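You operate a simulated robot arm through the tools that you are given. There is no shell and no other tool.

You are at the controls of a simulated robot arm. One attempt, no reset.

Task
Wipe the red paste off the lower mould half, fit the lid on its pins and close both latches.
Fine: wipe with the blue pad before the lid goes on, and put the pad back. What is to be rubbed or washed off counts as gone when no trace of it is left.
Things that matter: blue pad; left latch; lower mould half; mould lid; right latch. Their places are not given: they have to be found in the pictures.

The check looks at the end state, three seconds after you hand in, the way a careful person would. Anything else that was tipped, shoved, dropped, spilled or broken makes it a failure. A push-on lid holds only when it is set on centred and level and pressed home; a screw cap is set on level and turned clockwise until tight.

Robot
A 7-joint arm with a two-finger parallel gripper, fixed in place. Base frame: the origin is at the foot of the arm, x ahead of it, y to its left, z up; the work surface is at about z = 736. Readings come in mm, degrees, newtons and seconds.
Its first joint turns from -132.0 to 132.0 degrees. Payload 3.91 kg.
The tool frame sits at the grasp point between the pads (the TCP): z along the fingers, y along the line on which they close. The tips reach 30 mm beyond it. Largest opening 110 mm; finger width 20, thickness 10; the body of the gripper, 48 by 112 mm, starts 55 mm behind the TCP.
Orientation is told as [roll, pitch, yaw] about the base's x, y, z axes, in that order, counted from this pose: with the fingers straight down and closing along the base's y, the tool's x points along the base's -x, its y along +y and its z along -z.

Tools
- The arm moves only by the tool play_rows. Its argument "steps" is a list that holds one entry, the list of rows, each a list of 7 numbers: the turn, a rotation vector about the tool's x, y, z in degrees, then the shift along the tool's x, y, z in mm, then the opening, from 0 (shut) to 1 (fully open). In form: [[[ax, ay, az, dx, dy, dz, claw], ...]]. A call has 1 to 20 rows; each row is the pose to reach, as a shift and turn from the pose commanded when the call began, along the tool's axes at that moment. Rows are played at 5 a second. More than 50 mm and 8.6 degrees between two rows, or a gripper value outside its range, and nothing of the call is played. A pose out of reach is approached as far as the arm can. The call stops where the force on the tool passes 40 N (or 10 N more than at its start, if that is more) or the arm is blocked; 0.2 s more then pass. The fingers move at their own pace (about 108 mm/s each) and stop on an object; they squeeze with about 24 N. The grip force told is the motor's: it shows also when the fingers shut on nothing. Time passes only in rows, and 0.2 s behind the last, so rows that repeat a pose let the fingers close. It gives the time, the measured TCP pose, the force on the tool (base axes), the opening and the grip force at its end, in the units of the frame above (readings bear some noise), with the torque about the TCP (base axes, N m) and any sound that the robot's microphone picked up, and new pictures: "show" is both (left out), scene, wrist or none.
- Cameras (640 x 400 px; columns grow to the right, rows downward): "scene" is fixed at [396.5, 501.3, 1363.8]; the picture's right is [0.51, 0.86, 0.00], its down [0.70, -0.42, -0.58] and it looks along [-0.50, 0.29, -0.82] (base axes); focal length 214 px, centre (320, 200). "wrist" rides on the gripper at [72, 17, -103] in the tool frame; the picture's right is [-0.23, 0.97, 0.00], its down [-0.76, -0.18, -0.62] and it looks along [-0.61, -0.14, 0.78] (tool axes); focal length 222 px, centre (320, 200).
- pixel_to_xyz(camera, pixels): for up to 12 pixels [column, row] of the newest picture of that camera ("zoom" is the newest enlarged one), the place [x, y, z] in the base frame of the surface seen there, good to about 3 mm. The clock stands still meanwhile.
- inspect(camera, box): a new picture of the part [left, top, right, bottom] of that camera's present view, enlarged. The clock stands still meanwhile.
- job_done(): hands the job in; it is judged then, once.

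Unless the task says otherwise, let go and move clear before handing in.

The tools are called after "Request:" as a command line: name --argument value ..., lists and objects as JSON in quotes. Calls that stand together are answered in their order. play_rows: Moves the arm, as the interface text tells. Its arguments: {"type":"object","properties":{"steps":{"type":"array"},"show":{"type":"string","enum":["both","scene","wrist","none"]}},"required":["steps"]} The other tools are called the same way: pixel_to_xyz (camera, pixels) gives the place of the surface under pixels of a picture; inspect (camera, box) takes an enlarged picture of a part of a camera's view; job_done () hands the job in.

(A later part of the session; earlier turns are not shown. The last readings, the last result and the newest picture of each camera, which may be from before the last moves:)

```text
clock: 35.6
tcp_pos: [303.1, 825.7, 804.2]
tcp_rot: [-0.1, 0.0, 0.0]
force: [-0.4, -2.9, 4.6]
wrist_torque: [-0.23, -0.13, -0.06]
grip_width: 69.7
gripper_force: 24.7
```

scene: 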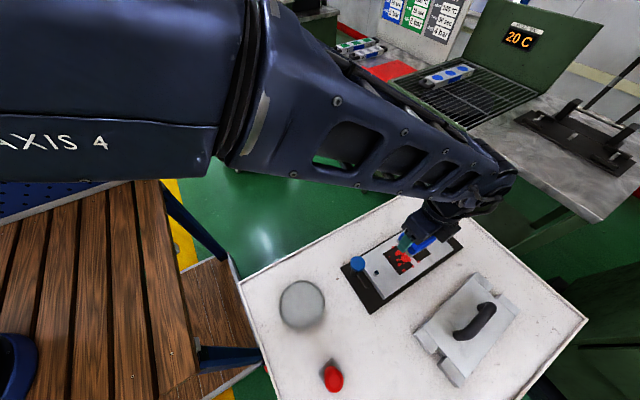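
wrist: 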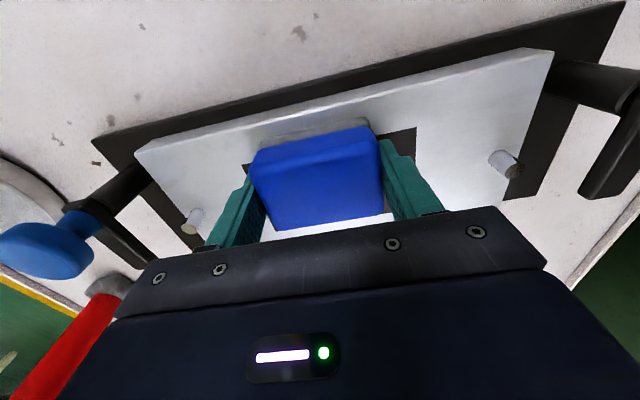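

Contact at 5 N. I'll add a little and stroke across at y 825, then back at y 848.

Request:
play_rows --steps '[[[0, 0, 0, 0, 0, 0.6, 0], [0, 0, 0, -10, 0, 0.6, 0], [0, 0, 0, -20, 0, 0.6, 0], [0, 0, 0, -30, 0, 0.6, 0], [0, 0, 0, -40, 0, 0.6, 0], [0, 0, 0, -50, 0, 0.6, 0], [0, 0, 0, -57, 0, 0.6, 0]]]' --show "wrist"

```text
clock: 37.2
tcp_pos: [360.1, 825.1, 803.7]
tcp_rot: [0.1, 0.0, 0.1]
force: [-8.0, 2.2, 13.4]
wrist_torque: [0.2, 0.11, 0.1]
grip_width: 69.5
gripper_force: 23.6
```

wrist: 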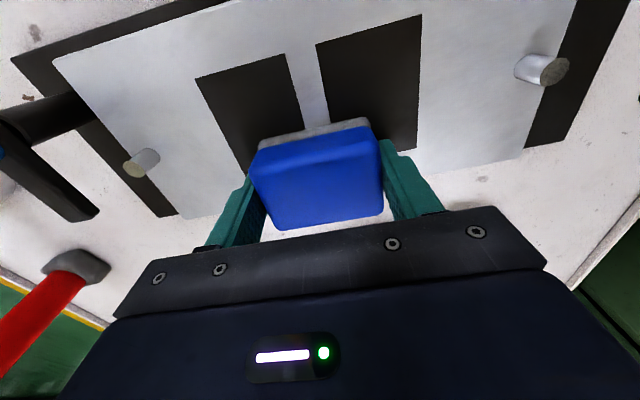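

Contact is good (13 N). Now the strokes at y 848 and back.

Request:
play_rows --steps '[[[0, 0, 0, 0, 10, 0, 0], [0, 0, 0, 0, 20, 0, 0], [0, 0, 0, 8, 24, 0.2, 0], [0, 0, 0, 18, 24, 0.3, 0], [0, 0, 0, 28, 24, 0.4, 0], [0, 0, 0, 38, 24, 0.5, 0], [0, 0, 0, 48, 24, 0.6, 0], [0, 0, 0, 56, 24, 0.7, 0]]]' --show "wrist"

```text
clock: 39.0
tcp_pos: [305.1, 850.7, 803.8]
tcp_rot: [0.1, 0.0, 0.0]
force: [21.2, -1.6, 29.3]
wrist_torque: [-0.11, -0.33, 0.08]
grip_width: 69.6
gripper_force: 24.0
```

wrist: 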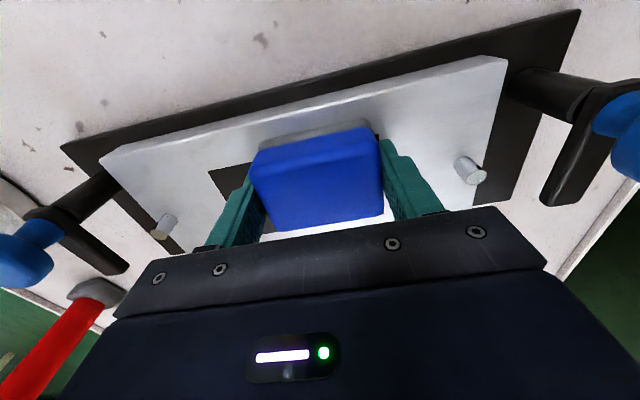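

Good contact (29 N). Now strokes along y at three x places.

Request:
play_rows --steps '[[[0, 0, 0, 0, -10, -0.4, 0], [0, 0, 0, 0, -20, -0.4, 0], [0, 0, 0, 0, -30, -0.4, 0], [0, 0, 0, 0, -40, -0.4, 0], [0, 0, 0, 0, -54, -0.4, 0], [0, 0, 0, -10, -54, -0.4, 0], [0, 0, 0, -20, -54, -0.4, 0], [0, 0, 0, -30, -54, -0.4, 0], [0, 0, 0, -30, -40, -0.4, 0], [0, 0, 0, -30, -26, -0.4, 0], [0, 0, 0, -30, -12, -0.4, 0], [0, 0, 0, -30, 0, -0.4, 0]]]' --show "wrist"

```text
clock: 41.6
tcp_pos: [334.6, 847.8, 802.9]
tcp_rot: [0.0, 0.0, 0.1]
force: [1.1, -24.1, 28.9]
wrist_torque: [-0.95, 0.12, 0.08]
grip_width: 69.8
gripper_force: 24.1
```

wrist: 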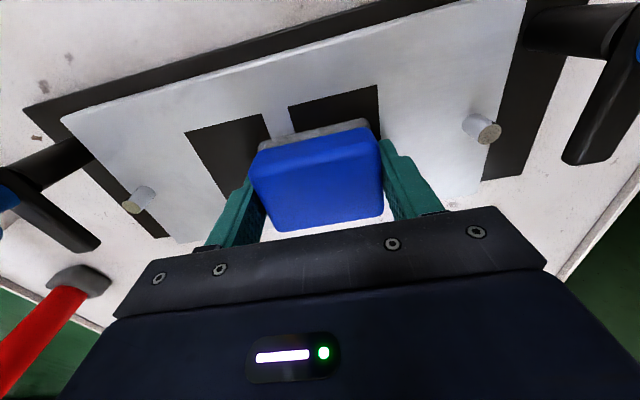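

Request:
play_rows --steps '[[[0, 0, 0, -10, 0, -0.4, 0], [0, 0, 0, -20, 0, -0.4, 0], [0, 0, 0, -28, 0, -0.4, 0], [0, 0, 0, -28, -12, -0.4, 0], [0, 0, 0, -28, -24, -0.4, 0], [0, 0, 0, -28, -36, -0.4, 0], [0, 0, 0, -28, -50, -0.4, 0], [0, 0, 0, -28, -50, -20, 0], [0, 0, 0, -28, -50, -40, 0], [0, 0, 0, -28, -50, -65, 0], [0, 0, 0, -28, -50, -85, 0], [0, 0, 0, -40, -50, -105, 0], [0, 0, 0, -60, -50, -115, 0], [0, 0, 0, -80, -50, -115, 0], [0, 0, 0, -90, -50, -115, 0]]]'

```text
clock: 44.8
tcp_pos: [424.6, 798.4, 917.6]
tcp_rot: [0.1, 0.0, 0.0]
force: [0.0, 1.1, -0.2]
wrist_torque: [0.03, -0.02, 0.03]
grip_width: 69.6
gripper_force: 24.3
```

scene: 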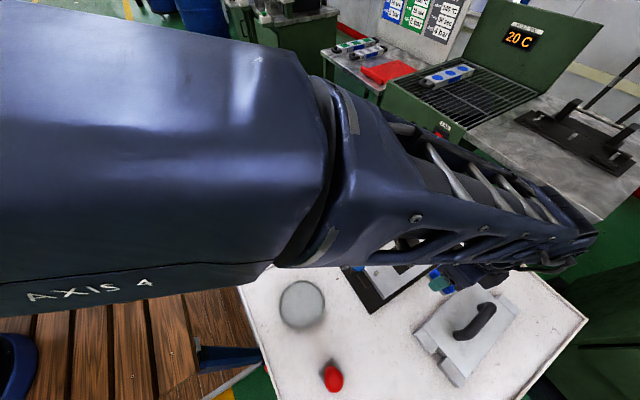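
wrist: 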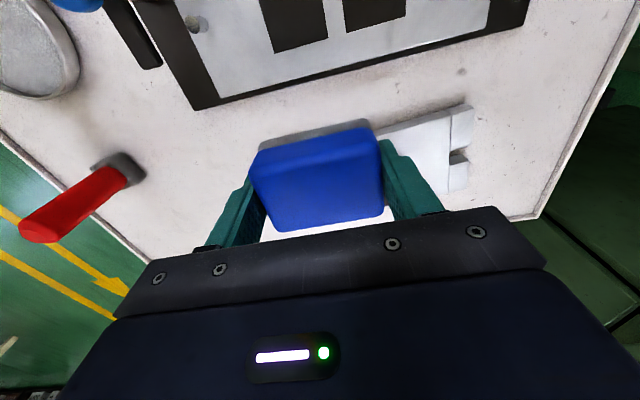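

I'll carry the pad to a hover above its place so the scene camera can see the mould before I put the pad down.

Request:
play_rows --steps '[[[0, 0, 0, -6, -8, 0, 0], [0, 0, 1, -19, -27, 0, 0], [0, 0, 2, -34, -48, 0, 0], [0, 0, 3, -48, -69, 0, 0], [0, 0, 4, -63, -90, 0, 0], [0, 0, 5, -77, -110, 0, 0], [0, 0, 6, -92, -131, 0, 0], [0, 0, 8, -106, -152, 0, 0], [0, 0, 10, -121, -173, 0, 0], [0, 0, 12, -136, -194, 0, 0], [0, 0, 13, -150, -215, 0, 0], [0, 0, 14, -160, -228, 0, 0], [0, 0, 14, -163.4, -233, 0, 0], [0, 0, 14, -163.4, -233, 0, 0]]]'

Request:
inspect --camera "scene" --box '[375, 230, 435, 285]'

Request:
inspect --camera "scene" --box '[335, 200, 475, 320]'

```text
clock: 47.8
tcp_pos: [586.9, 566.1, 917.0]
tcp_rot: [0.0, 0.0, -14.0]
force: [0.6, 0.0, -1.6]
wrist_torque: [-0.01, -0.02, -0.02]
grip_width: 69.8
gripper_force: 23.7
```

scene: 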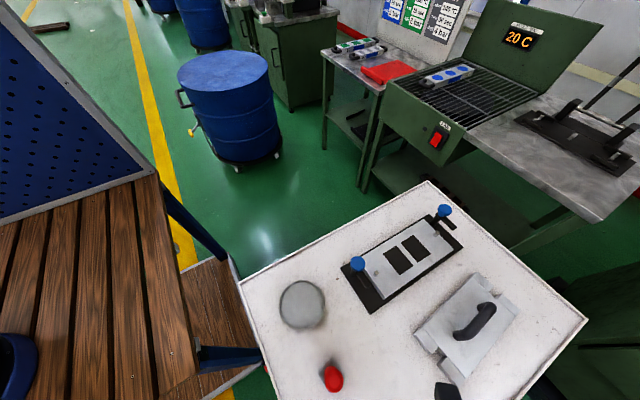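
wrist: 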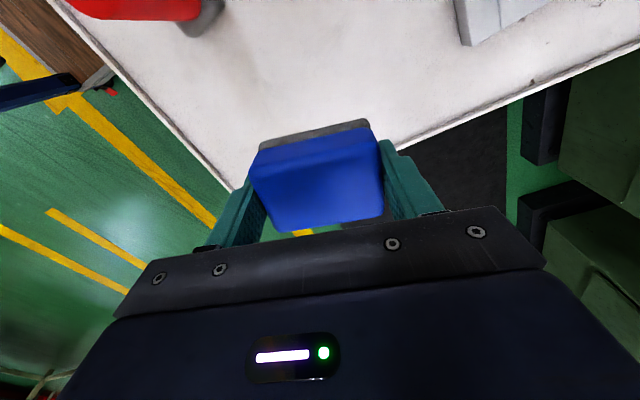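

```text
7.27 times, centred on (405, 258) of scene
```

zoom: 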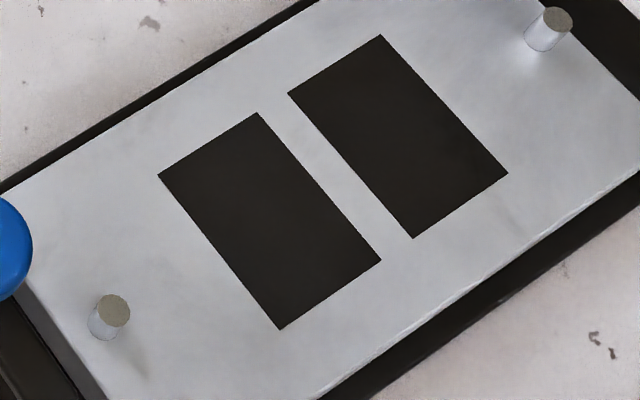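

```text
3.33 times, centred on (405, 260) of scene
```

zoom: 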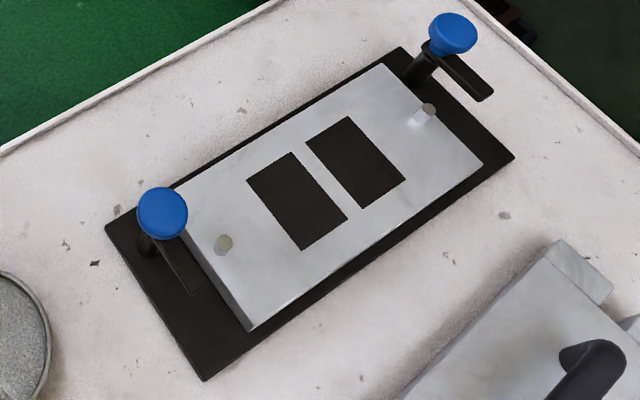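

No red is left on the mould in either enlarged view. I'll lower the pad onto its original place.

Request:
play_rows --steps '[[[0, 0, 0, 0, 0, 10, 0], [0, 0, 0, 0, 0, 28, 0], [0, 0, 0, 0, 0, 50, 0], [0, 0, 0, 0, 0, 72, 0], [0, 0, 0, 0, 0, 94, 0], [0, 0, 0, 0, 0, 112, 0], [0, 0, 0, 0, 0, 126, 0], [0, 0, 0, 0, 0, 136, 0], [0, 0, 0, 0, 0, 142, 0], [0, 0, 0, 0, 0, 145, 0], [0, 0, 0, 0, 0, 145, 0]]]' --show "wrist"

Request:
play_rows --steps '[[[0, 0, 0, 0, 0, 1, 0], [0, 0, 0, 0, 0, 2, 0], [0, 0, 0, 0, 0, 2, 0]]]' --show "none"

```text
clock: 50.2
tcp_pos: [589.5, 566.1, 773.0]
tcp_rot: [0.1, 0.1, -14.1]
force: [-0.5, -0.4, -0.7]
wrist_torque: [0.0, 0.01, 0.01]
grip_width: 69.9
gripper_force: 23.6
```

wrist: 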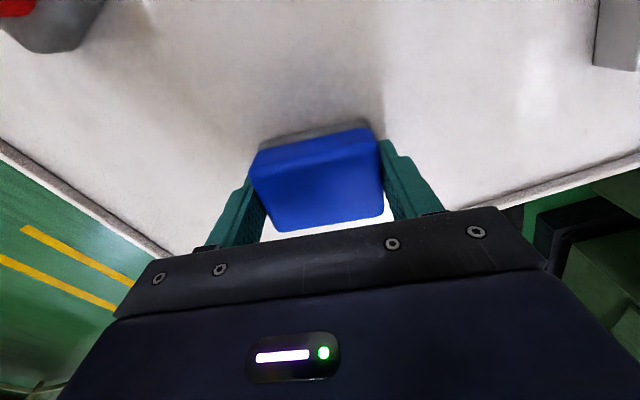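

```text
clock: 51.0
tcp_pos: [588.7, 565.8, 769.2]
tcp_rot: [0.0, -0.1, -14.0]
force: [0.5, 0.9, -1.0]
wrist_torque: [-0.03, -0.02, 0.01]
grip_width: 69.8
gripper_force: 24.6
```

Request:
play_rows --steps '[[[0, 0, 0, 0, 0, 1, 0], [0, 0, 0, 0, 0, 1, 0]]]' --show "none"

Request:
play_rows --steps '[[[0, 0, 0, 0, 0, 0.8, 0], [0, 0, 0, 0, 0, 0.8, 0]]]' --show "none"

```text
clock: 51.6
tcp_pos: [588.6, 565.9, 769.6]
tcp_rot: [0.0, 0.0, -14.0]
force: [0.0, -0.2, -1.6]
wrist_torque: [0.0, -0.03, -0.02]
grip_width: 69.6
gripper_force: 23.8
```

```text
clock: 52.2
tcp_pos: [588.2, 565.8, 768.4]
tcp_rot: [0.0, 0.1, -14.0]
force: [0.2, -0.1, -1.2]
wrist_torque: [-0.02, 0.01, 0.03]
grip_width: 69.4
gripper_force: 23.8
```

Still no contact but within a millimetre or so of the table; one more small step, then open.

Request:
play_rows --steps '[[[0, 0, 0, 0, 0, 1, 0], [0, 0, 0, 0, 0, 1, 0]]]' --show "none"

```text
clock: 52.8
tcp_pos: [590.1, 565.5, 768.8]
tcp_rot: [-0.1, 0.0, -14.1]
force: [0.3, -0.9, 4.9]
wrist_torque: [0.03, -0.04, 0.01]
grip_width: 69.5
gripper_force: 24.4
```

Contact at 5 N: the pad is on the table. I'll open and rise straight up.

Request:
play_rows --steps '[[[0, 0, 0, 0, 0, -0.6, 0.68], [0, 0, 0, 0, 0, -0.6, 0.8], [0, 0, 0, 0, 0, -0.6, 1], [0, 0, 0, 0, 0, -0.6, 1], [0, 0, 0, 0, 0, -20, 1], [0, 0, 0, 0, 0, -60, 1], [0, 0, 0, 0, 0, -100, 1], [0, 0, 0, 0, 0, -140, 1], [0, 0, 0, 0, 0, -180, 1], [0, 0, 0, 0, 0, -180, 1]]]'

```text
clock: 55.0
tcp_pos: [590.1, 567.6, 947.0]
tcp_rot: [-0.1, 0.0, -14.0]
force: [-0.6, -0.1, 0.1]
wrist_torque: [-0.02, 0.01, 0.04]
grip_width: 110.3
gripper_force: 0.1
```

scene: 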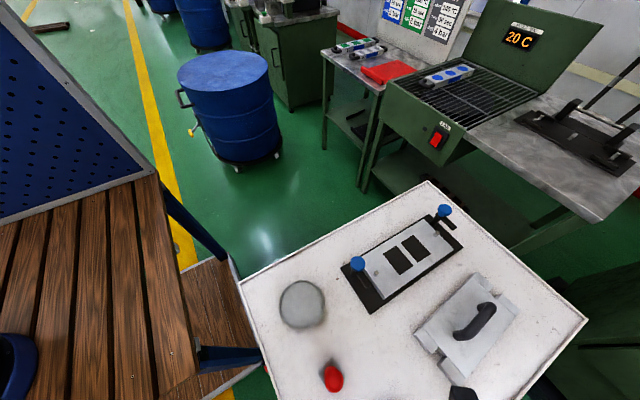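
wrist: 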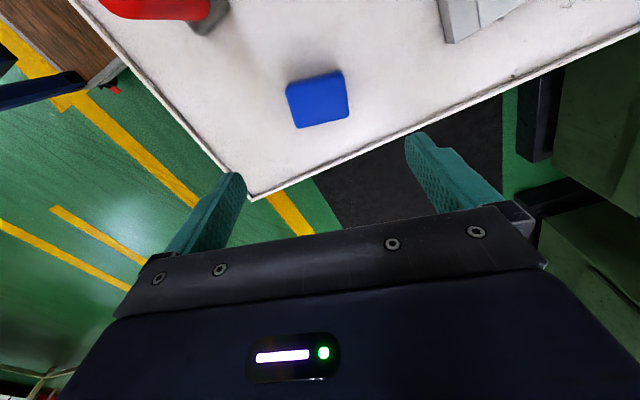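

The pad is back in its place (318,100) and upright. Next I'll move over the lid handle, turning to close across the bar (yaw about 94°).

Request:
play_rows --steps '[[[0, 0, -7.7, 9, 18, 1, 1], [0, 0, -15.4, 18, 36, 2, 1], [0, 0, -23.1, 27, 55, 4, 1], [0, 0, -30.8, 36, 73, 5, 1], [0, 0, -38.6, 45, 91, 6, 1], [0, 0, -46.3, 54, 109, 7, 1], [0, 0, -54, 63, 127, 8, 1], [0, 0, -61.7, 72, 146, 10, 1], [0, 0, -69.4, 81, 164, 11, 1], [0, 0, -77.1, 90, 182, 12, 1], [0, 0, -84.8, 98, 200, 13, 1], [0, 0, -92.6, 107, 218, 15, 1], [0, 0, -100.3, 116, 236, 16, 1], [0, 0, -108, 125.3, 254.7, 17, 1], [0, 0, -108, 125.3, 254.7, 17, 1]]]'

```text
clock: 58.2
tcp_pos: [527.6, 844.5, 929.4]
tcp_rot: [0.0, 0.0, 94.2]
force: [-0.3, -0.1, -0.5]
wrist_torque: [0.01, 0.01, -0.02]
grip_width: 110.2
gripper_force: 0.0
```

scene: 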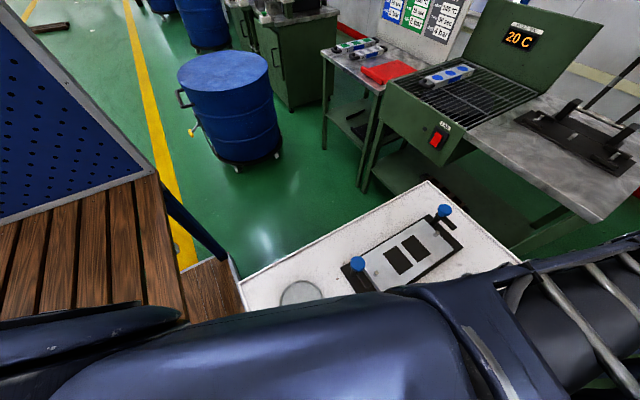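
wrist: 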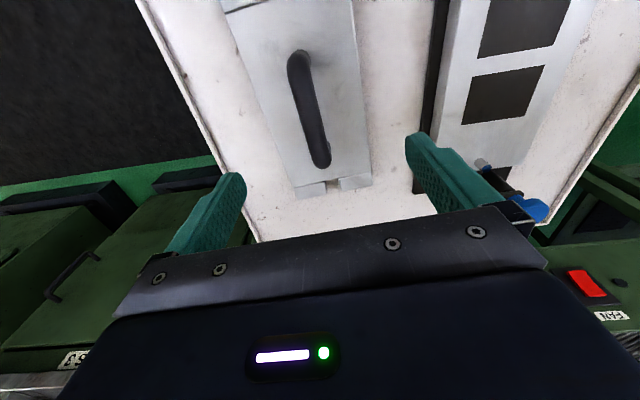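

The lid and its handle are visible between the fingers at (308,110). I'll measure handle and lid edges closely.

Request:
inspect --camera "wrist" --box '[210, 0, 400, 210]'

Request:
pixel_to_xyz --camera "wrist" --pixels '[[301, 70], [306, 95], [311, 115], [316, 135], [296, 80], [312, 80], [306, 120], [320, 120], [297, 57], [321, 162], [303, 54], [318, 165]]'

Request:
pixel_to_xyz --camera "wrist" --pixels '[[293, 184], [367, 172], [255, 76], [361, 100], [228, 12], [351, 10], [330, 175], [275, 130], [364, 140], [290, 178], [368, 180], [340, 150]]'

```text
1.90 times, centred on (305, 105) of wrist
```

zoom: 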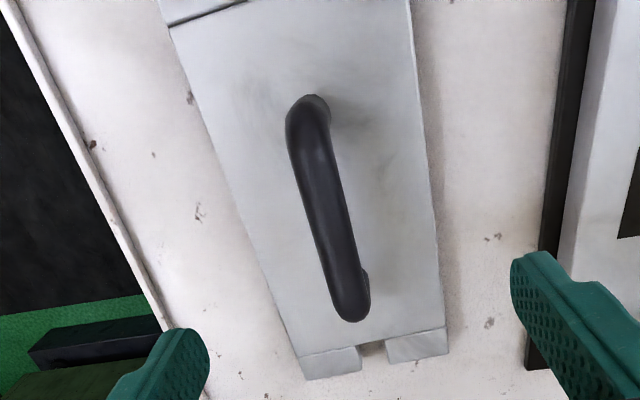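

```text
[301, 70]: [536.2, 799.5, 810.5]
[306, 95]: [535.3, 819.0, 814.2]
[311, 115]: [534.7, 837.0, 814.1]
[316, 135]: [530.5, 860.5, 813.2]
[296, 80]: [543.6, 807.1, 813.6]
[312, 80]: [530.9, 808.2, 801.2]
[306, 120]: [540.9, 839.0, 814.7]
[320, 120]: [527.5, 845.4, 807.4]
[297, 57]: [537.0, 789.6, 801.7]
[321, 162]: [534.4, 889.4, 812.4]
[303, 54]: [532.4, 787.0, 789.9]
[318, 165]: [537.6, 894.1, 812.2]
```

```text
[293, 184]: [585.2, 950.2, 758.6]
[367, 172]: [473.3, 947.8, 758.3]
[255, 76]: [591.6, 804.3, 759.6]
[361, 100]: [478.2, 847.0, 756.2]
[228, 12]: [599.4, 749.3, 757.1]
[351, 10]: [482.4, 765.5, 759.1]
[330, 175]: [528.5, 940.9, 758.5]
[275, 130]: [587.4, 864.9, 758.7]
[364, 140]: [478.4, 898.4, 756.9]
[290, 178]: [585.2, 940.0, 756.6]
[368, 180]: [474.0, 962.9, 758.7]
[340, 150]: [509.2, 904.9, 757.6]
```

The lid's yaw is about +3.7° and the handle runs near x 534 at z 814. I'll fix the far end blocks and notch more exactly.

Request:
pixel_to_xyz --camera "wrist" --pixels '[[300, 198], [326, 193], [340, 191], [371, 184], [310, 192], [357, 183], [327, 187], [339, 185], [333, 186], [299, 192], [369, 178], [342, 183]]'

Request:
inspect --camera "wrist" --box '[280, 160, 390, 210]'

Request:
pixel_to_xyz --camera "zoom" --pixels '[[128, 190], [255, 165], [275, 200], [345, 140], [350, 180], [510, 145], [140, 240], [265, 210], [350, 190], [500, 155], [310, 160], [200, 225]]'

```text
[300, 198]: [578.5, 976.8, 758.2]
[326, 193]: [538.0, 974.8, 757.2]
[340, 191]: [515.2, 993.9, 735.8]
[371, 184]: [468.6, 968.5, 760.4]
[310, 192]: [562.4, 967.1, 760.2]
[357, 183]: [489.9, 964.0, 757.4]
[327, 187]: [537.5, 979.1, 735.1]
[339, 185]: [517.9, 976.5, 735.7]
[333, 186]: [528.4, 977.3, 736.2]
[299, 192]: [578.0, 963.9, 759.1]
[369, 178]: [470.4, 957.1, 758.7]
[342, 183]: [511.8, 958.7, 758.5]
```

```text
5.82 times, centred on (335, 185) of wrist
```

zoom: 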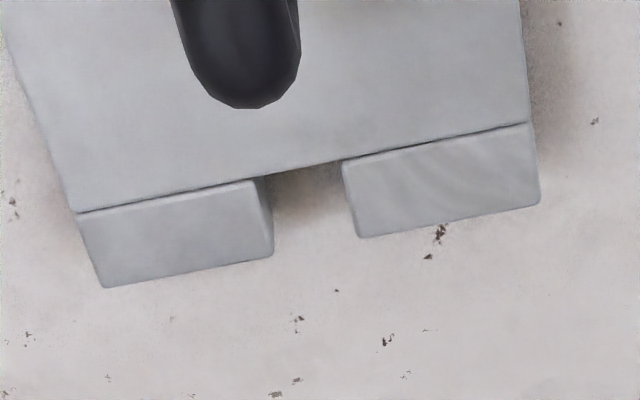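

```text
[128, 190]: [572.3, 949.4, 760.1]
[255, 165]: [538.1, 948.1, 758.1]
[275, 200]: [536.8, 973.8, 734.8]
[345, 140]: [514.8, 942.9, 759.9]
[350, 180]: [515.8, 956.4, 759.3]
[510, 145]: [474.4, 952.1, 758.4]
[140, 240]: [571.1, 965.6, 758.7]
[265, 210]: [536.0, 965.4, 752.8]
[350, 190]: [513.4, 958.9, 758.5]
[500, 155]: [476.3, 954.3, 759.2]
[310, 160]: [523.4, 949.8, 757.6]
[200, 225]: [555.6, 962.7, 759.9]
```

The far notch spans x 513–537 at y 950–975. I need the near end of the lid too, so I'll back the hand toward -y and up for a full view.

Request:
play_rows --steps '[[[0, 0, 0, 30, 0, -20, 1], [0, 0, 0, 60, 0, -40, 1], [0, 0, 0, 90, 0, -60, 1], [0, 0, 0, 120, 0, -70, 1], [0, 0, 0, 120, 0, -70, 1]]]' --show "wrist"

Request:
inspect --camera "wrist" --box '[230, 0, 420, 200]'

```text
clock: 59.4
tcp_pos: [535.2, 723.8, 1000.6]
tcp_rot: [0.0, -0.1, 93.9]
force: [-0.2, 0.4, 0.0]
wrist_torque: [0.02, 0.01, -0.03]
grip_width: 110.2
gripper_force: 0.0
```

wrist: 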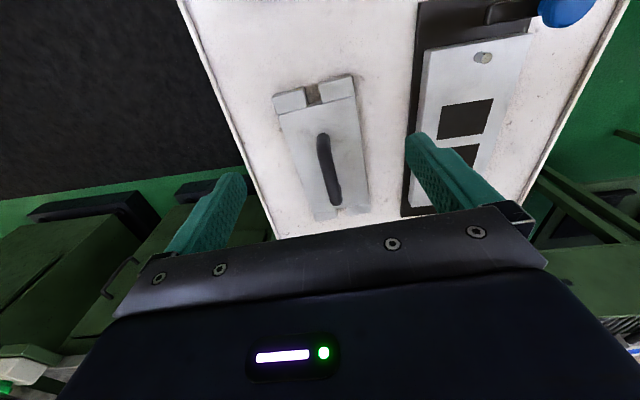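

```text
2.00 times, centred on (325, 100) of wrist
```

zoom: 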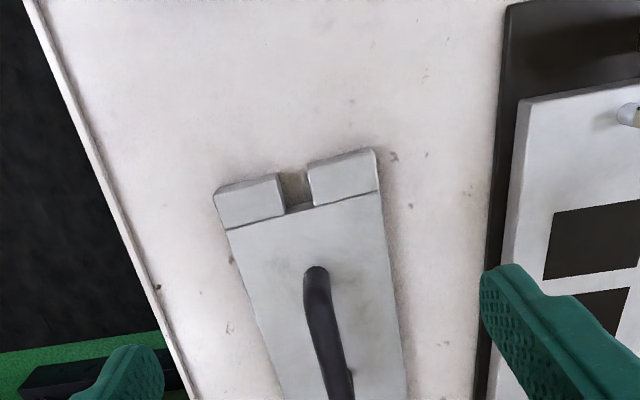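

Request:
inspect --camera "wrist" --box '[260, 60, 380, 130]'

Request:
pixel_to_xyz --camera "zoom" --pixels '[[80, 190], [225, 155], [250, 165], [310, 145], [455, 90], [465, 170], [95, 270], [255, 225], [320, 205], [340, 385], [390, 380], [285, 215]]'

Request:
pixel_to_xyz --camera "wrist" --pixels '[[274, 98], [275, 96], [302, 88], [318, 82], [349, 75], [348, 77], [320, 85], [300, 91], [304, 104], [320, 100], [324, 134], [335, 204]]'

```text
5.33 times, centred on (320, 95) of wrist
```

zoom: 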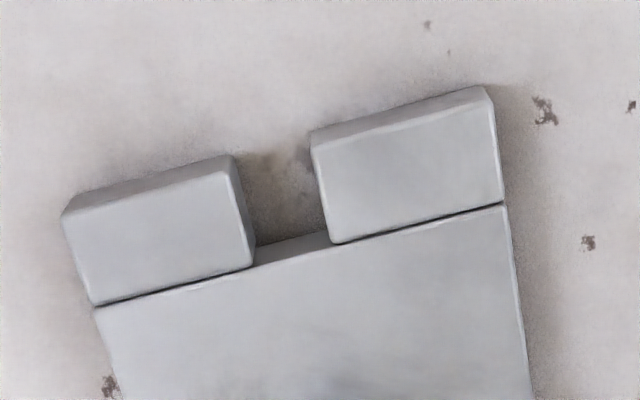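

```text
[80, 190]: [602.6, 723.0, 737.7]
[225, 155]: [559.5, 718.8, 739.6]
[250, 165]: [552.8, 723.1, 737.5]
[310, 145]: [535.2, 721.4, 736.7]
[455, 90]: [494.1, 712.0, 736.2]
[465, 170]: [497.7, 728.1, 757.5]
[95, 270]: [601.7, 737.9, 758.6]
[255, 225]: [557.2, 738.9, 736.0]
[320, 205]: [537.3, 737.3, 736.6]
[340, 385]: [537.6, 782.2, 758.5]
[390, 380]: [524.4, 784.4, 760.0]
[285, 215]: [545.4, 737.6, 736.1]
```

```text
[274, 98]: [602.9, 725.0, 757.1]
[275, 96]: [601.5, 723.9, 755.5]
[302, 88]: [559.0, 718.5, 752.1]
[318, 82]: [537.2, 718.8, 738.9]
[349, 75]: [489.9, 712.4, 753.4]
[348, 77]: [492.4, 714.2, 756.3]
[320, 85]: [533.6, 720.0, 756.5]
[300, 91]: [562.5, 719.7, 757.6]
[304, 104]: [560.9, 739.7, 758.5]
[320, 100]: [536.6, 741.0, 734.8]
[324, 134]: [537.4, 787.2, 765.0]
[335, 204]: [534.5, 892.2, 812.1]
```

The lid's centre comes out at about (535.6, 845.6) with yaw +4.8°, length 255, notches 22–23 mm wide. Now I'll measure the pins and mould edges precisely from the scene.

Request:
inspect --camera "scene" --box '[340, 240, 420, 300]'

Request:
inspect --camera "scene" --box '[410, 195, 474, 255]'

Request:
pixel_to_xyz --camera "scene" --pixels '[[376, 273], [376.5, 272.5], [375, 273], [377, 273], [376, 274], [437, 233], [437.5, 232.5], [437, 232], [438, 233], [436.5, 232.5], [384, 297], [453, 249]]'

```text
6.67 times, centred on (380, 270) of scene
```

zoom: 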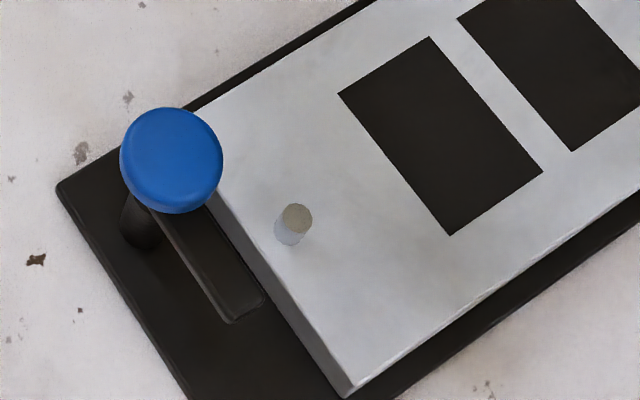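

```text
6.67 times, centred on (442, 225) of scene
```

zoom: 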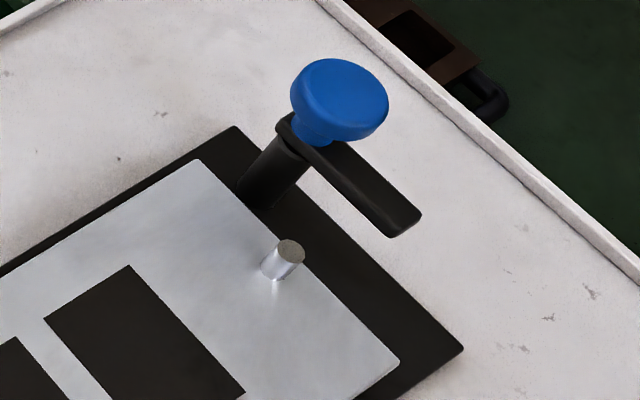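

```text
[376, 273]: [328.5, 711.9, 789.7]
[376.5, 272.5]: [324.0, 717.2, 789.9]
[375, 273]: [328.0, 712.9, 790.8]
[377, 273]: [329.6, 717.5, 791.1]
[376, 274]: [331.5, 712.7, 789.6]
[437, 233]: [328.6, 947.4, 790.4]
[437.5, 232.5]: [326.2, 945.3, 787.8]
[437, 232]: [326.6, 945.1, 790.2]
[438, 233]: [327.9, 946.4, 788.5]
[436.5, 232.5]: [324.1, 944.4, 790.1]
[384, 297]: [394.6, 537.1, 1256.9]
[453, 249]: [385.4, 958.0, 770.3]
```

The pins are at about (328,715.5) and (327.5,946), so the lid must go to centre (327.8,830.7) with yaw 0. I'll move above the handle centre at yaw 94.8°.

Request:
play_rows --steps '[[[0, 0, -0.3, -30, -2, 0, 1], [0, 0, -0.6, -60, -4, 20, 0.8], [0, 0, -0.9, -90, -6.5, 50, 0.6], [0, 0, -0.9, -121.5, -8.7, 80, 0.5], [0, 0, -0.9, -121.5, -8.7, 115, 0.5], [0, 0, -0.9, -121.5, -8.7, 145, 0.5], [0, 0, -0.9, -121.5, -8.7, 145, 0.5]]]' --show "wrist"

Request:
pixel_to_xyz --camera "wrist" --pixels '[[320, 100], [320, 130], [318, 160], [322, 170], [310, 120], [330, 140]]'

```text
clock: 61.0
tcp_pos: [535.9, 848.8, 856.6]
tcp_rot: [0.0, -0.1, 94.8]
force: [-0.3, 0.4, 0.0]
wrist_torque: [-0.02, 0.02, -0.02]
grip_width: 55.1
gripper_force: 0.1
```

wrist: 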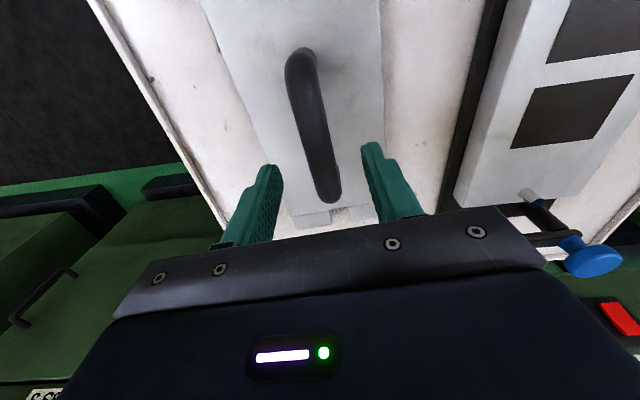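

```text
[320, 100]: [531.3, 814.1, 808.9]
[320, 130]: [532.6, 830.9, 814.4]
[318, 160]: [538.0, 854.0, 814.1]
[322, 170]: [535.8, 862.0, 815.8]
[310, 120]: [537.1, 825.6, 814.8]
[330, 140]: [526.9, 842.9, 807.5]
```

The handle lies between the fingers. I'll check its two ends for the centre before going down.

Request:
pixel_to_xyz --camera "wrist" --pixels '[[300, 49], [304, 47], [308, 52], [296, 55], [328, 203], [330, 200], [325, 196], [335, 190]]'

Request:
inspect --camera "wrist" --box '[260, 30, 380, 220]'

```text
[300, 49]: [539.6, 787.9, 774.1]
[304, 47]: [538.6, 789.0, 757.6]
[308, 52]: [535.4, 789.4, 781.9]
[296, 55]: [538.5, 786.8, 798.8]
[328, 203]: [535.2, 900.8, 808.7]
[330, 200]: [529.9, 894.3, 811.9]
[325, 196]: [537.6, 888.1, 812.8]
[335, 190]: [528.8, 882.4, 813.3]
```

```text
2.11 times, centred on (320, 125) of wrist
```

zoom: 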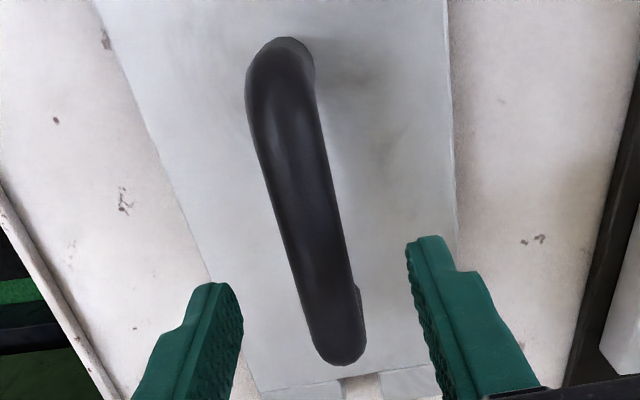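

The handle spans y 787.5–901.5, centre 844.5, matching the lid. I'll go down to z 803 at y 845.5 and close.

Request:
play_rows --steps '[[[0, 0, 0, 3, 0, 15, 0.5], [0, 0, 0, 3, 0, 35, 0.5], [0, 0, 0, 3, 0, 48, 0.5], [0, 0, 0, 3, 0, 53.5, 0.5], [0, 0, 0, 3, 0, 53.5, 0.5], [0, 0, 0, 3, 0, 53.5, 0.3], [0, 0, 0, 3, 0, 53.5, 0.2], [0, 0, 0, 3, 0, 53.5, 0], [0, 0, 0, 3, 0, 53.5, 0], [0, 0, 0, 3, 0, 53.5, 0]]]' --show "wrist"

```text
clock: 63.2
tcp_pos: [537.1, 843.2, 800.9]
tcp_rot: [0.1, -0.1, 94.9]
force: [2.7, 2.1, -0.5]
wrist_torque: [-0.11, -0.21, -0.08]
grip_width: 21.8
gripper_force: 23.7
```

wrist: 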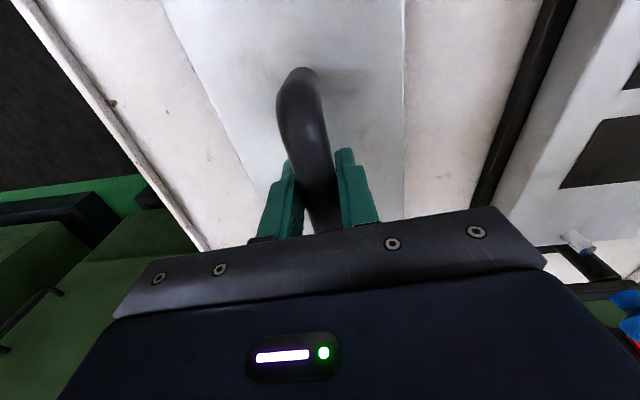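

The handle is gripped at 21.8 mm. I'll lift very slowly and watch the force.

Request:
play_rows --steps '[[[0, 0, 0, 0, 0, -1, 0], [0, 0, 0, 0, 0, -2, 0], [0, 0, 0, 0, 0, -3, 0], [0, 0, 0, 0, 0, -4, 0], [0, 0, 0, 0, 0, -6, 0], [0, 0, 0, 0, 0, -8, 0], [0, 0, 0, 0, 0, -10, 0], [0, 0, 0, 0, 0, -10, 0]]]' --show "wrist"

Request:
pixel_to_xyz --camera "wrist" --pixels '[[230, 100], [380, 100], [350, 60], [260, 150], [390, 180], [200, 20], [390, 20]]'

```text
clock: 65.0
tcp_pos: [537.1, 842.2, 811.1]
tcp_rot: [0.0, 0.0, 94.8]
force: [0.7, 0.9, -10.2]
wrist_torque: [-0.06, 0.01, -0.03]
grip_width: 21.9
gripper_force: 23.9
```

wrist: 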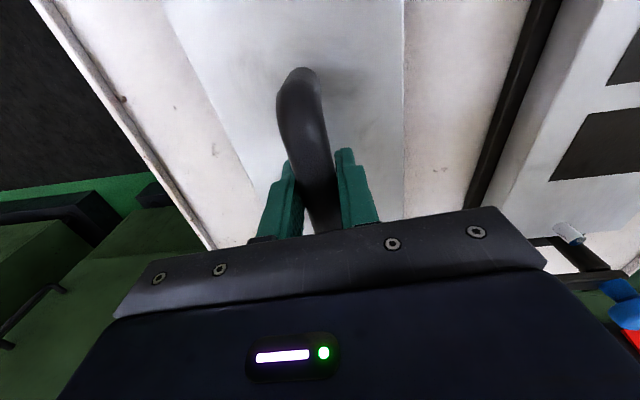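

```text
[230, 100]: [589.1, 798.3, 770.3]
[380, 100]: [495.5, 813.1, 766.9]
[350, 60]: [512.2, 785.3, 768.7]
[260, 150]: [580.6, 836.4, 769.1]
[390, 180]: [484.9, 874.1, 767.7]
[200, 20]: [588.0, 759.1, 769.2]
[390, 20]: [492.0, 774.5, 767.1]
```

The lid is up and level (top z 767–770 everywhere), weight about 10 N. Before carrying it over, I'll measure the latch knobs and arms for clearance.

Request:
inspect --camera "scene" --box '[340, 190, 480, 310]'

Request:
pixel_to_xyz --camera "scene" --pixels '[[358, 264], [350, 264], [365, 264], [358, 257], [358, 271], [445, 210], [438, 209], [452, 211], [445, 204], [445, 214], [461, 228], [373, 285]]'

```text
3.33 times, centred on (410, 250) of scene
```

zoom: 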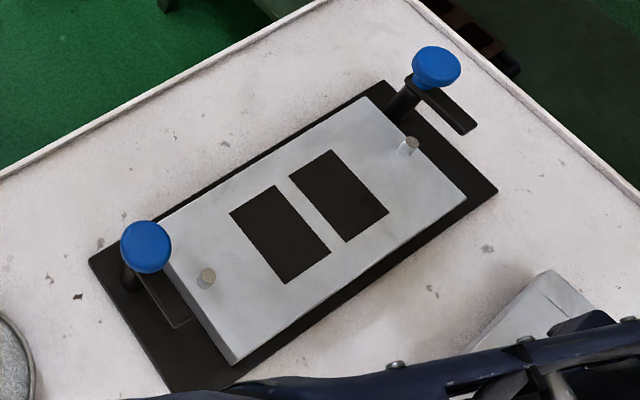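

```text
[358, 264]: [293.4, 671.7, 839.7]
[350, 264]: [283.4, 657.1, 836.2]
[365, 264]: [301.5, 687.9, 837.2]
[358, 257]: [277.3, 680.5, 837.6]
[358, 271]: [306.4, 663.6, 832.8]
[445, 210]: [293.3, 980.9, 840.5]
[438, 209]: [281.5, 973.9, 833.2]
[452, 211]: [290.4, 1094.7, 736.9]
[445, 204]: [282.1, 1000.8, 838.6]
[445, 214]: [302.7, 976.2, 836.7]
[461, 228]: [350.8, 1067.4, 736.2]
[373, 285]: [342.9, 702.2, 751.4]
```

Knobs are centred near (292,672) and (292,986), about 10 mm clear of where the lid ends will be. I'll lift the lid well above them and carry it over the mould, turning to yaw 90°.

Request:
play_rows --steps '[[[0, 0, 0, 0, 0, -5, 0], [0, 0, 0, 0, 0, -15, 0], [0, 0, 0, 0, 0, -28, 0], [0, 0, 0, 0, 0, -42, 0], [0, 0, 0, 0, 0, -56, 0], [0, 0, 0, 0, 0, -70, 0], [0, 0, 0, 0, 0, -84, 0], [0, 0, 0, 0, 0, -98, 0], [0, 0, 0, 0, 0, -108, 0], [0, 0, 0, 0, 0, -112, 0], [0, 0, 0, 0, 0, -112, 0]]]' --show "none"

Request:
play_rows --steps '[[[0, 0, 0.3, 0, 5, 0, 0], [0, 0, 0.8, 0, 17, 0, 0], [0, 0, 1.2, -1, 33, 0, 0], [0, 0, 1.6, -1, 50, 0, 0], [0, 0, 2, -1, 67, 0, 0], [0, 0, 2.4, -1, 84, 0, 0], [0, 0, 2.8, -2, 101, 0, 0], [0, 0, 3.2, -2, 118, 0, 0], [0, 0, 3.6, -2, 135, 0, 0], [0, 0, 4, -3, 152, 0, 0], [0, 0, 4.4, -3, 169, 0, 0], [0, 0, 4.6, -3, 185, 0, 0], [0, 0, 4.8, -3.5, 198, 0, 0], [0, 0, 4.8, -3.5, 206, 0, 0], [0, 0, 4.8, -3.5, 209.1, 0, 0], [0, 0, 4.8, -3.5, 209.1, 0, 0]]]'

```text
clock: 67.4
tcp_pos: [537.3, 841.8, 923.1]
tcp_rot: [0.0, 0.0, 94.9]
force: [-0.3, 1.2, -9.9]
wrist_torque: [-0.05, -0.02, 0.01]
grip_width: 21.5
gripper_force: 23.9
```

```text
clock: 70.8
tcp_pos: [326.7, 829.4, 924.5]
tcp_rot: [0.0, 0.0, 90.1]
force: [0.2, 0.5, -9.3]
wrist_torque: [-0.07, 0.0, 0.0]
grip_width: 21.3
gripper_force: 24.3
```

scene: 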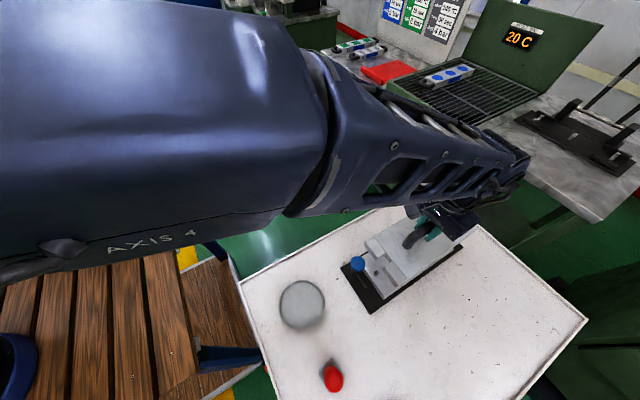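
wrist: 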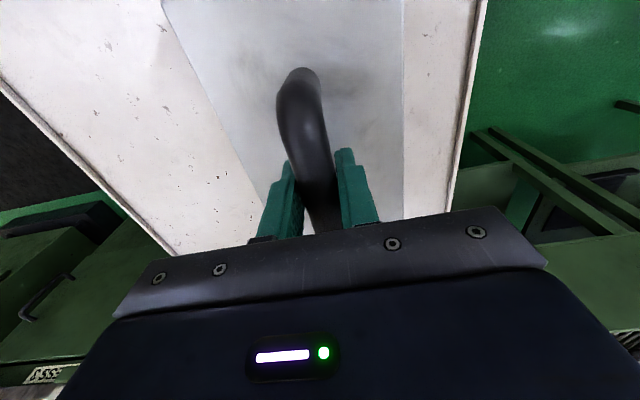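

The lid hangs above the mould. I'll measure its near end, notch and edges from the scene to check alignment with the pins.

Request:
inspect --camera "scene" --box '[340, 190, 480, 315]'

Request:
inspect --camera "scene" --box '[345, 225, 425, 295]'

```text
3.20 times, centred on (410, 252) of scene
```

zoom: 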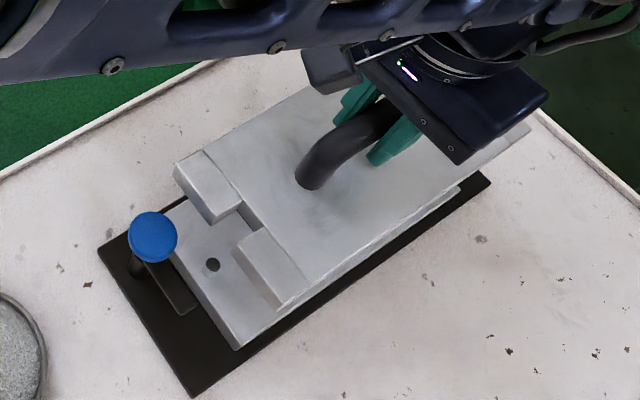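

```text
5.71 times, centred on (385, 260) of scene
```

zoom: 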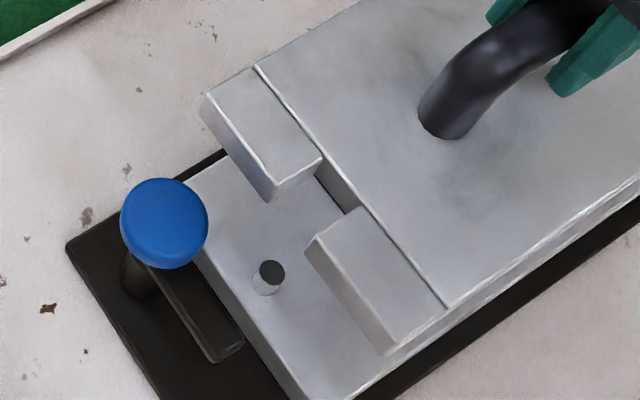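

Request:
pixel_to_xyz --camera "zoom" --pixels '[[212, 100], [273, 172], [318, 156], [322, 238], [356, 210], [438, 306], [390, 345], [260, 72], [270, 270], [295, 165], [340, 228], [420, 325]]'

Request:
pixel_to_xyz --camera "wrist" --pixels '[[230, 100], [180, 25], [200, 60], [250, 140], [260, 155], [402, 20], [402, 60], [402, 100], [402, 150], [402, 190], [380, 205], [285, 100]]'

```text
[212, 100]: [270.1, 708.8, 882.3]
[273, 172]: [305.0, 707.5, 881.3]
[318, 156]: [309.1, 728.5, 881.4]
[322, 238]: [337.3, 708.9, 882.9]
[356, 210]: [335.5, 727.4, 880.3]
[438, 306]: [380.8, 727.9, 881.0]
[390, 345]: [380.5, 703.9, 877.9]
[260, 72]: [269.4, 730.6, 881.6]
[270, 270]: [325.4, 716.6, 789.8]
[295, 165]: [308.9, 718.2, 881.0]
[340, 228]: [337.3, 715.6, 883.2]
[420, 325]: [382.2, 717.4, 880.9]
```

```text
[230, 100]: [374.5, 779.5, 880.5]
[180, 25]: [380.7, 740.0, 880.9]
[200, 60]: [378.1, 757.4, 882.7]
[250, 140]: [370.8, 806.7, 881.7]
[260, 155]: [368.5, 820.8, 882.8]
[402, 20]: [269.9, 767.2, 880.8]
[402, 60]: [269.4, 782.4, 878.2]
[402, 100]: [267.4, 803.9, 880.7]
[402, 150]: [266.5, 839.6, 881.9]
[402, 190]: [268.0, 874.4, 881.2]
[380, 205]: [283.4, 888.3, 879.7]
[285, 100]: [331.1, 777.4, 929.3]
```

The lid's near end is at y 707, notch x 309–336, and it hangs level at z 881; it needs about -3 mm in y and +1.5 mm in x. I'll correct and go down to just above the pin tops.

Request:
play_rows --steps '[[[0, 0, 0, 1, -0.5, 5, 0], [0, 0, 0, 2, -1, 15, 0], [0, 0, 0, 3, -1.5, 27, 0], [0, 0, 0, 3, -1.5, 40, 0], [0, 0, 0, 3, -1.5, 52, 0], [0, 0, 0, 3, -1.5, 60, 0], [0, 0, 0, 3, -1.5, 63, 0], [0, 0, 0, 3, -1.5, 63, 0]]]'

Request:
inspect --camera "scene" --box '[345, 225, 425, 295]'

Request:
inspect --camera "scene" --box '[410, 195, 480, 255]'

```text
clock: 72.6
tcp_pos: [329.3, 826.0, 861.1]
tcp_rot: [0.0, 0.0, 90.1]
force: [0.5, -0.6, -9.8]
wrist_torque: [-0.06, 0.01, 0.01]
grip_width: 22.0
gripper_force: 24.1
```

scene: 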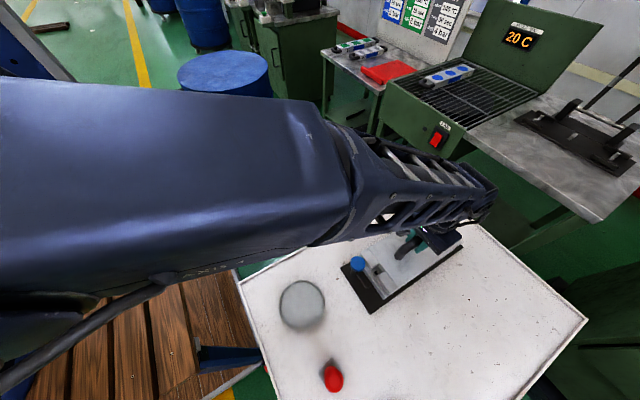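
wrist: 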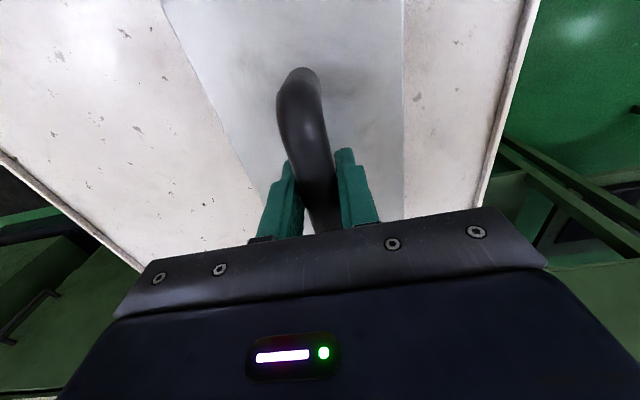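

```text
5.71 times, centred on (385, 260) of scene
```

zoom: 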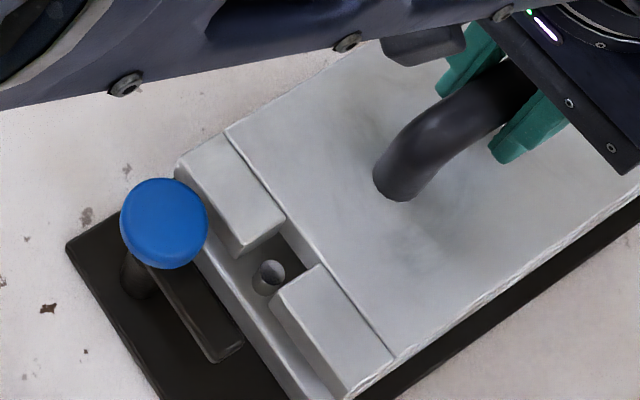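

```text
6.67 times, centred on (445, 225) of scene
```

zoom: 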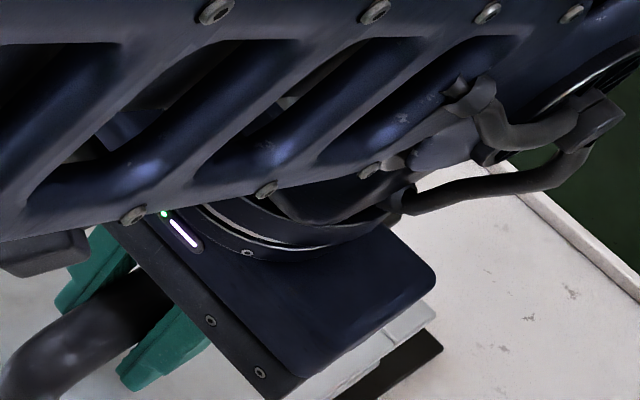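

The near pin shows inside the notch at zoom (270,272). I'll measure the notch edges against the pin.

Request:
inspect --camera "scene" --box '[365, 255, 405, 290]'

Request:
pixel_to_xyz --camera "zoom" --pixels '[[215, 90], [150, 145], [150, 200], [320, 200], [250, 190], [280, 160], [290, 240], [200, 100], [170, 215], [215, 215], [240, 180], [330, 300]]'

```text
11.43 times, centred on (385, 272) of scene
```

zoom: 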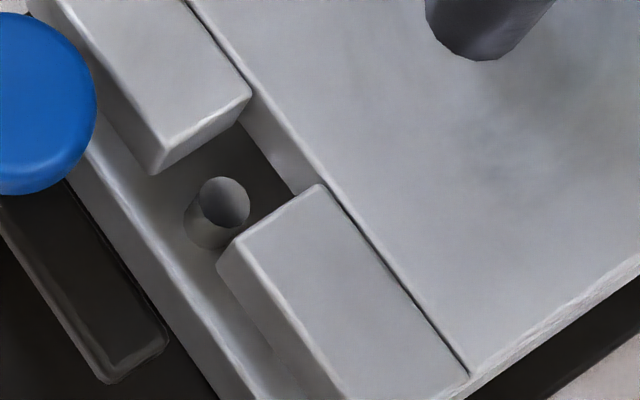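

```text
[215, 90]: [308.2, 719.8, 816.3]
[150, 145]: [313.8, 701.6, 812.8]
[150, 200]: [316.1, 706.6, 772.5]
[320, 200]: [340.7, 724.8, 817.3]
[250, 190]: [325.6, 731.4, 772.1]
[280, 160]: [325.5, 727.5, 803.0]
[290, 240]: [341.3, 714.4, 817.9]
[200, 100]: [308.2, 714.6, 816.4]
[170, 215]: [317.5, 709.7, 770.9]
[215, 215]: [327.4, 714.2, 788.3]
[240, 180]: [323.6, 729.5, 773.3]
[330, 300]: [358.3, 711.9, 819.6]
```

Request:
pixel_to_xyz --camera "zoom" --pixels '[[162, 142], [163, 140], [246, 93], [244, 95], [238, 243], [240, 245], [318, 188], [316, 190], [225, 203], [228, 200], [222, 203], [225, 206]]'

Request:
pixel_to_xyz --camera "zoom" --pixels '[[205, 117], [200, 119], [210, 114], [280, 215], [275, 219], [285, 211], [225, 203], [228, 200], [222, 203], [225, 206], [465, 370], [340, 385]]'

```text
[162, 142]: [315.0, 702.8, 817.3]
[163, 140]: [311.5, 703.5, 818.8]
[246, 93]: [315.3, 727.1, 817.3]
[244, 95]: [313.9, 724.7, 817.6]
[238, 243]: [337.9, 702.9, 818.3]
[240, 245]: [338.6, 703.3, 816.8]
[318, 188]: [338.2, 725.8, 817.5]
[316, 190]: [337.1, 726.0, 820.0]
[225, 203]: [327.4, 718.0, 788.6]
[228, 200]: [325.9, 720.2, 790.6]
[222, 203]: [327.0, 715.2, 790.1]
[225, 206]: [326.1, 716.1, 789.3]
```

```text
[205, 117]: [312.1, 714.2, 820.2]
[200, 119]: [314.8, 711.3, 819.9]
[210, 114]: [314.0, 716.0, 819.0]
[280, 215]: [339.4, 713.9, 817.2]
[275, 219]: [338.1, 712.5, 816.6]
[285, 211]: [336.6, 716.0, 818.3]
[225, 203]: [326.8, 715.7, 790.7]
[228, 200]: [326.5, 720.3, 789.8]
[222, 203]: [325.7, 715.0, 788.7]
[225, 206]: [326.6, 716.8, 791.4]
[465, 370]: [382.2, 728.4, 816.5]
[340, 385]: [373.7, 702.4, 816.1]
```

The notch spans x 314–338 with the pin at 326.6, and y has room too, so alignment is good. I'll lower slowly onto the mould.

Request:
play_rows --steps '[[[0, 0, 0, 0, 0, 3, 0], [0, 0, 0, 0, 0, 6, 0], [0, 0, 0, 0, 0, 9, 0], [0, 0, 0, 0, 0, 12, 0], [0, 0, 0, 0, 0, 15, 0], [0, 0, 0, 0, 0, 17, 0], [0, 0, 0, 0, 0, 19, 0], [0, 0, 0, 0, 0, 19, 0]]]' --show "none"

Request:
play_rows --steps '[[[0, 0, 0, 0, 0, 1, 0], [0, 0, 0, 0, 0, 2, 0], [0, 0, 0, 0, 0, 2, 0]]]' --show "none"

```text
clock: 74.4
tcp_pos: [330.7, 824.9, 840.4]
tcp_rot: [-0.1, 0.0, 90.2]
force: [0.5, 0.1, -10.4]
wrist_torque: [-0.01, -0.01, 0.04]
grip_width: 21.7
gripper_force: 24.0
```

```text
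clock: 75.2
tcp_pos: [329.0, 825.1, 840.0]
tcp_rot: [0.0, 0.0, 90.1]
force: [0.3, -0.9, -9.5]
wrist_torque: [-0.05, 0.0, 0.0]
grip_width: 21.8
gripper_force: 24.3
```

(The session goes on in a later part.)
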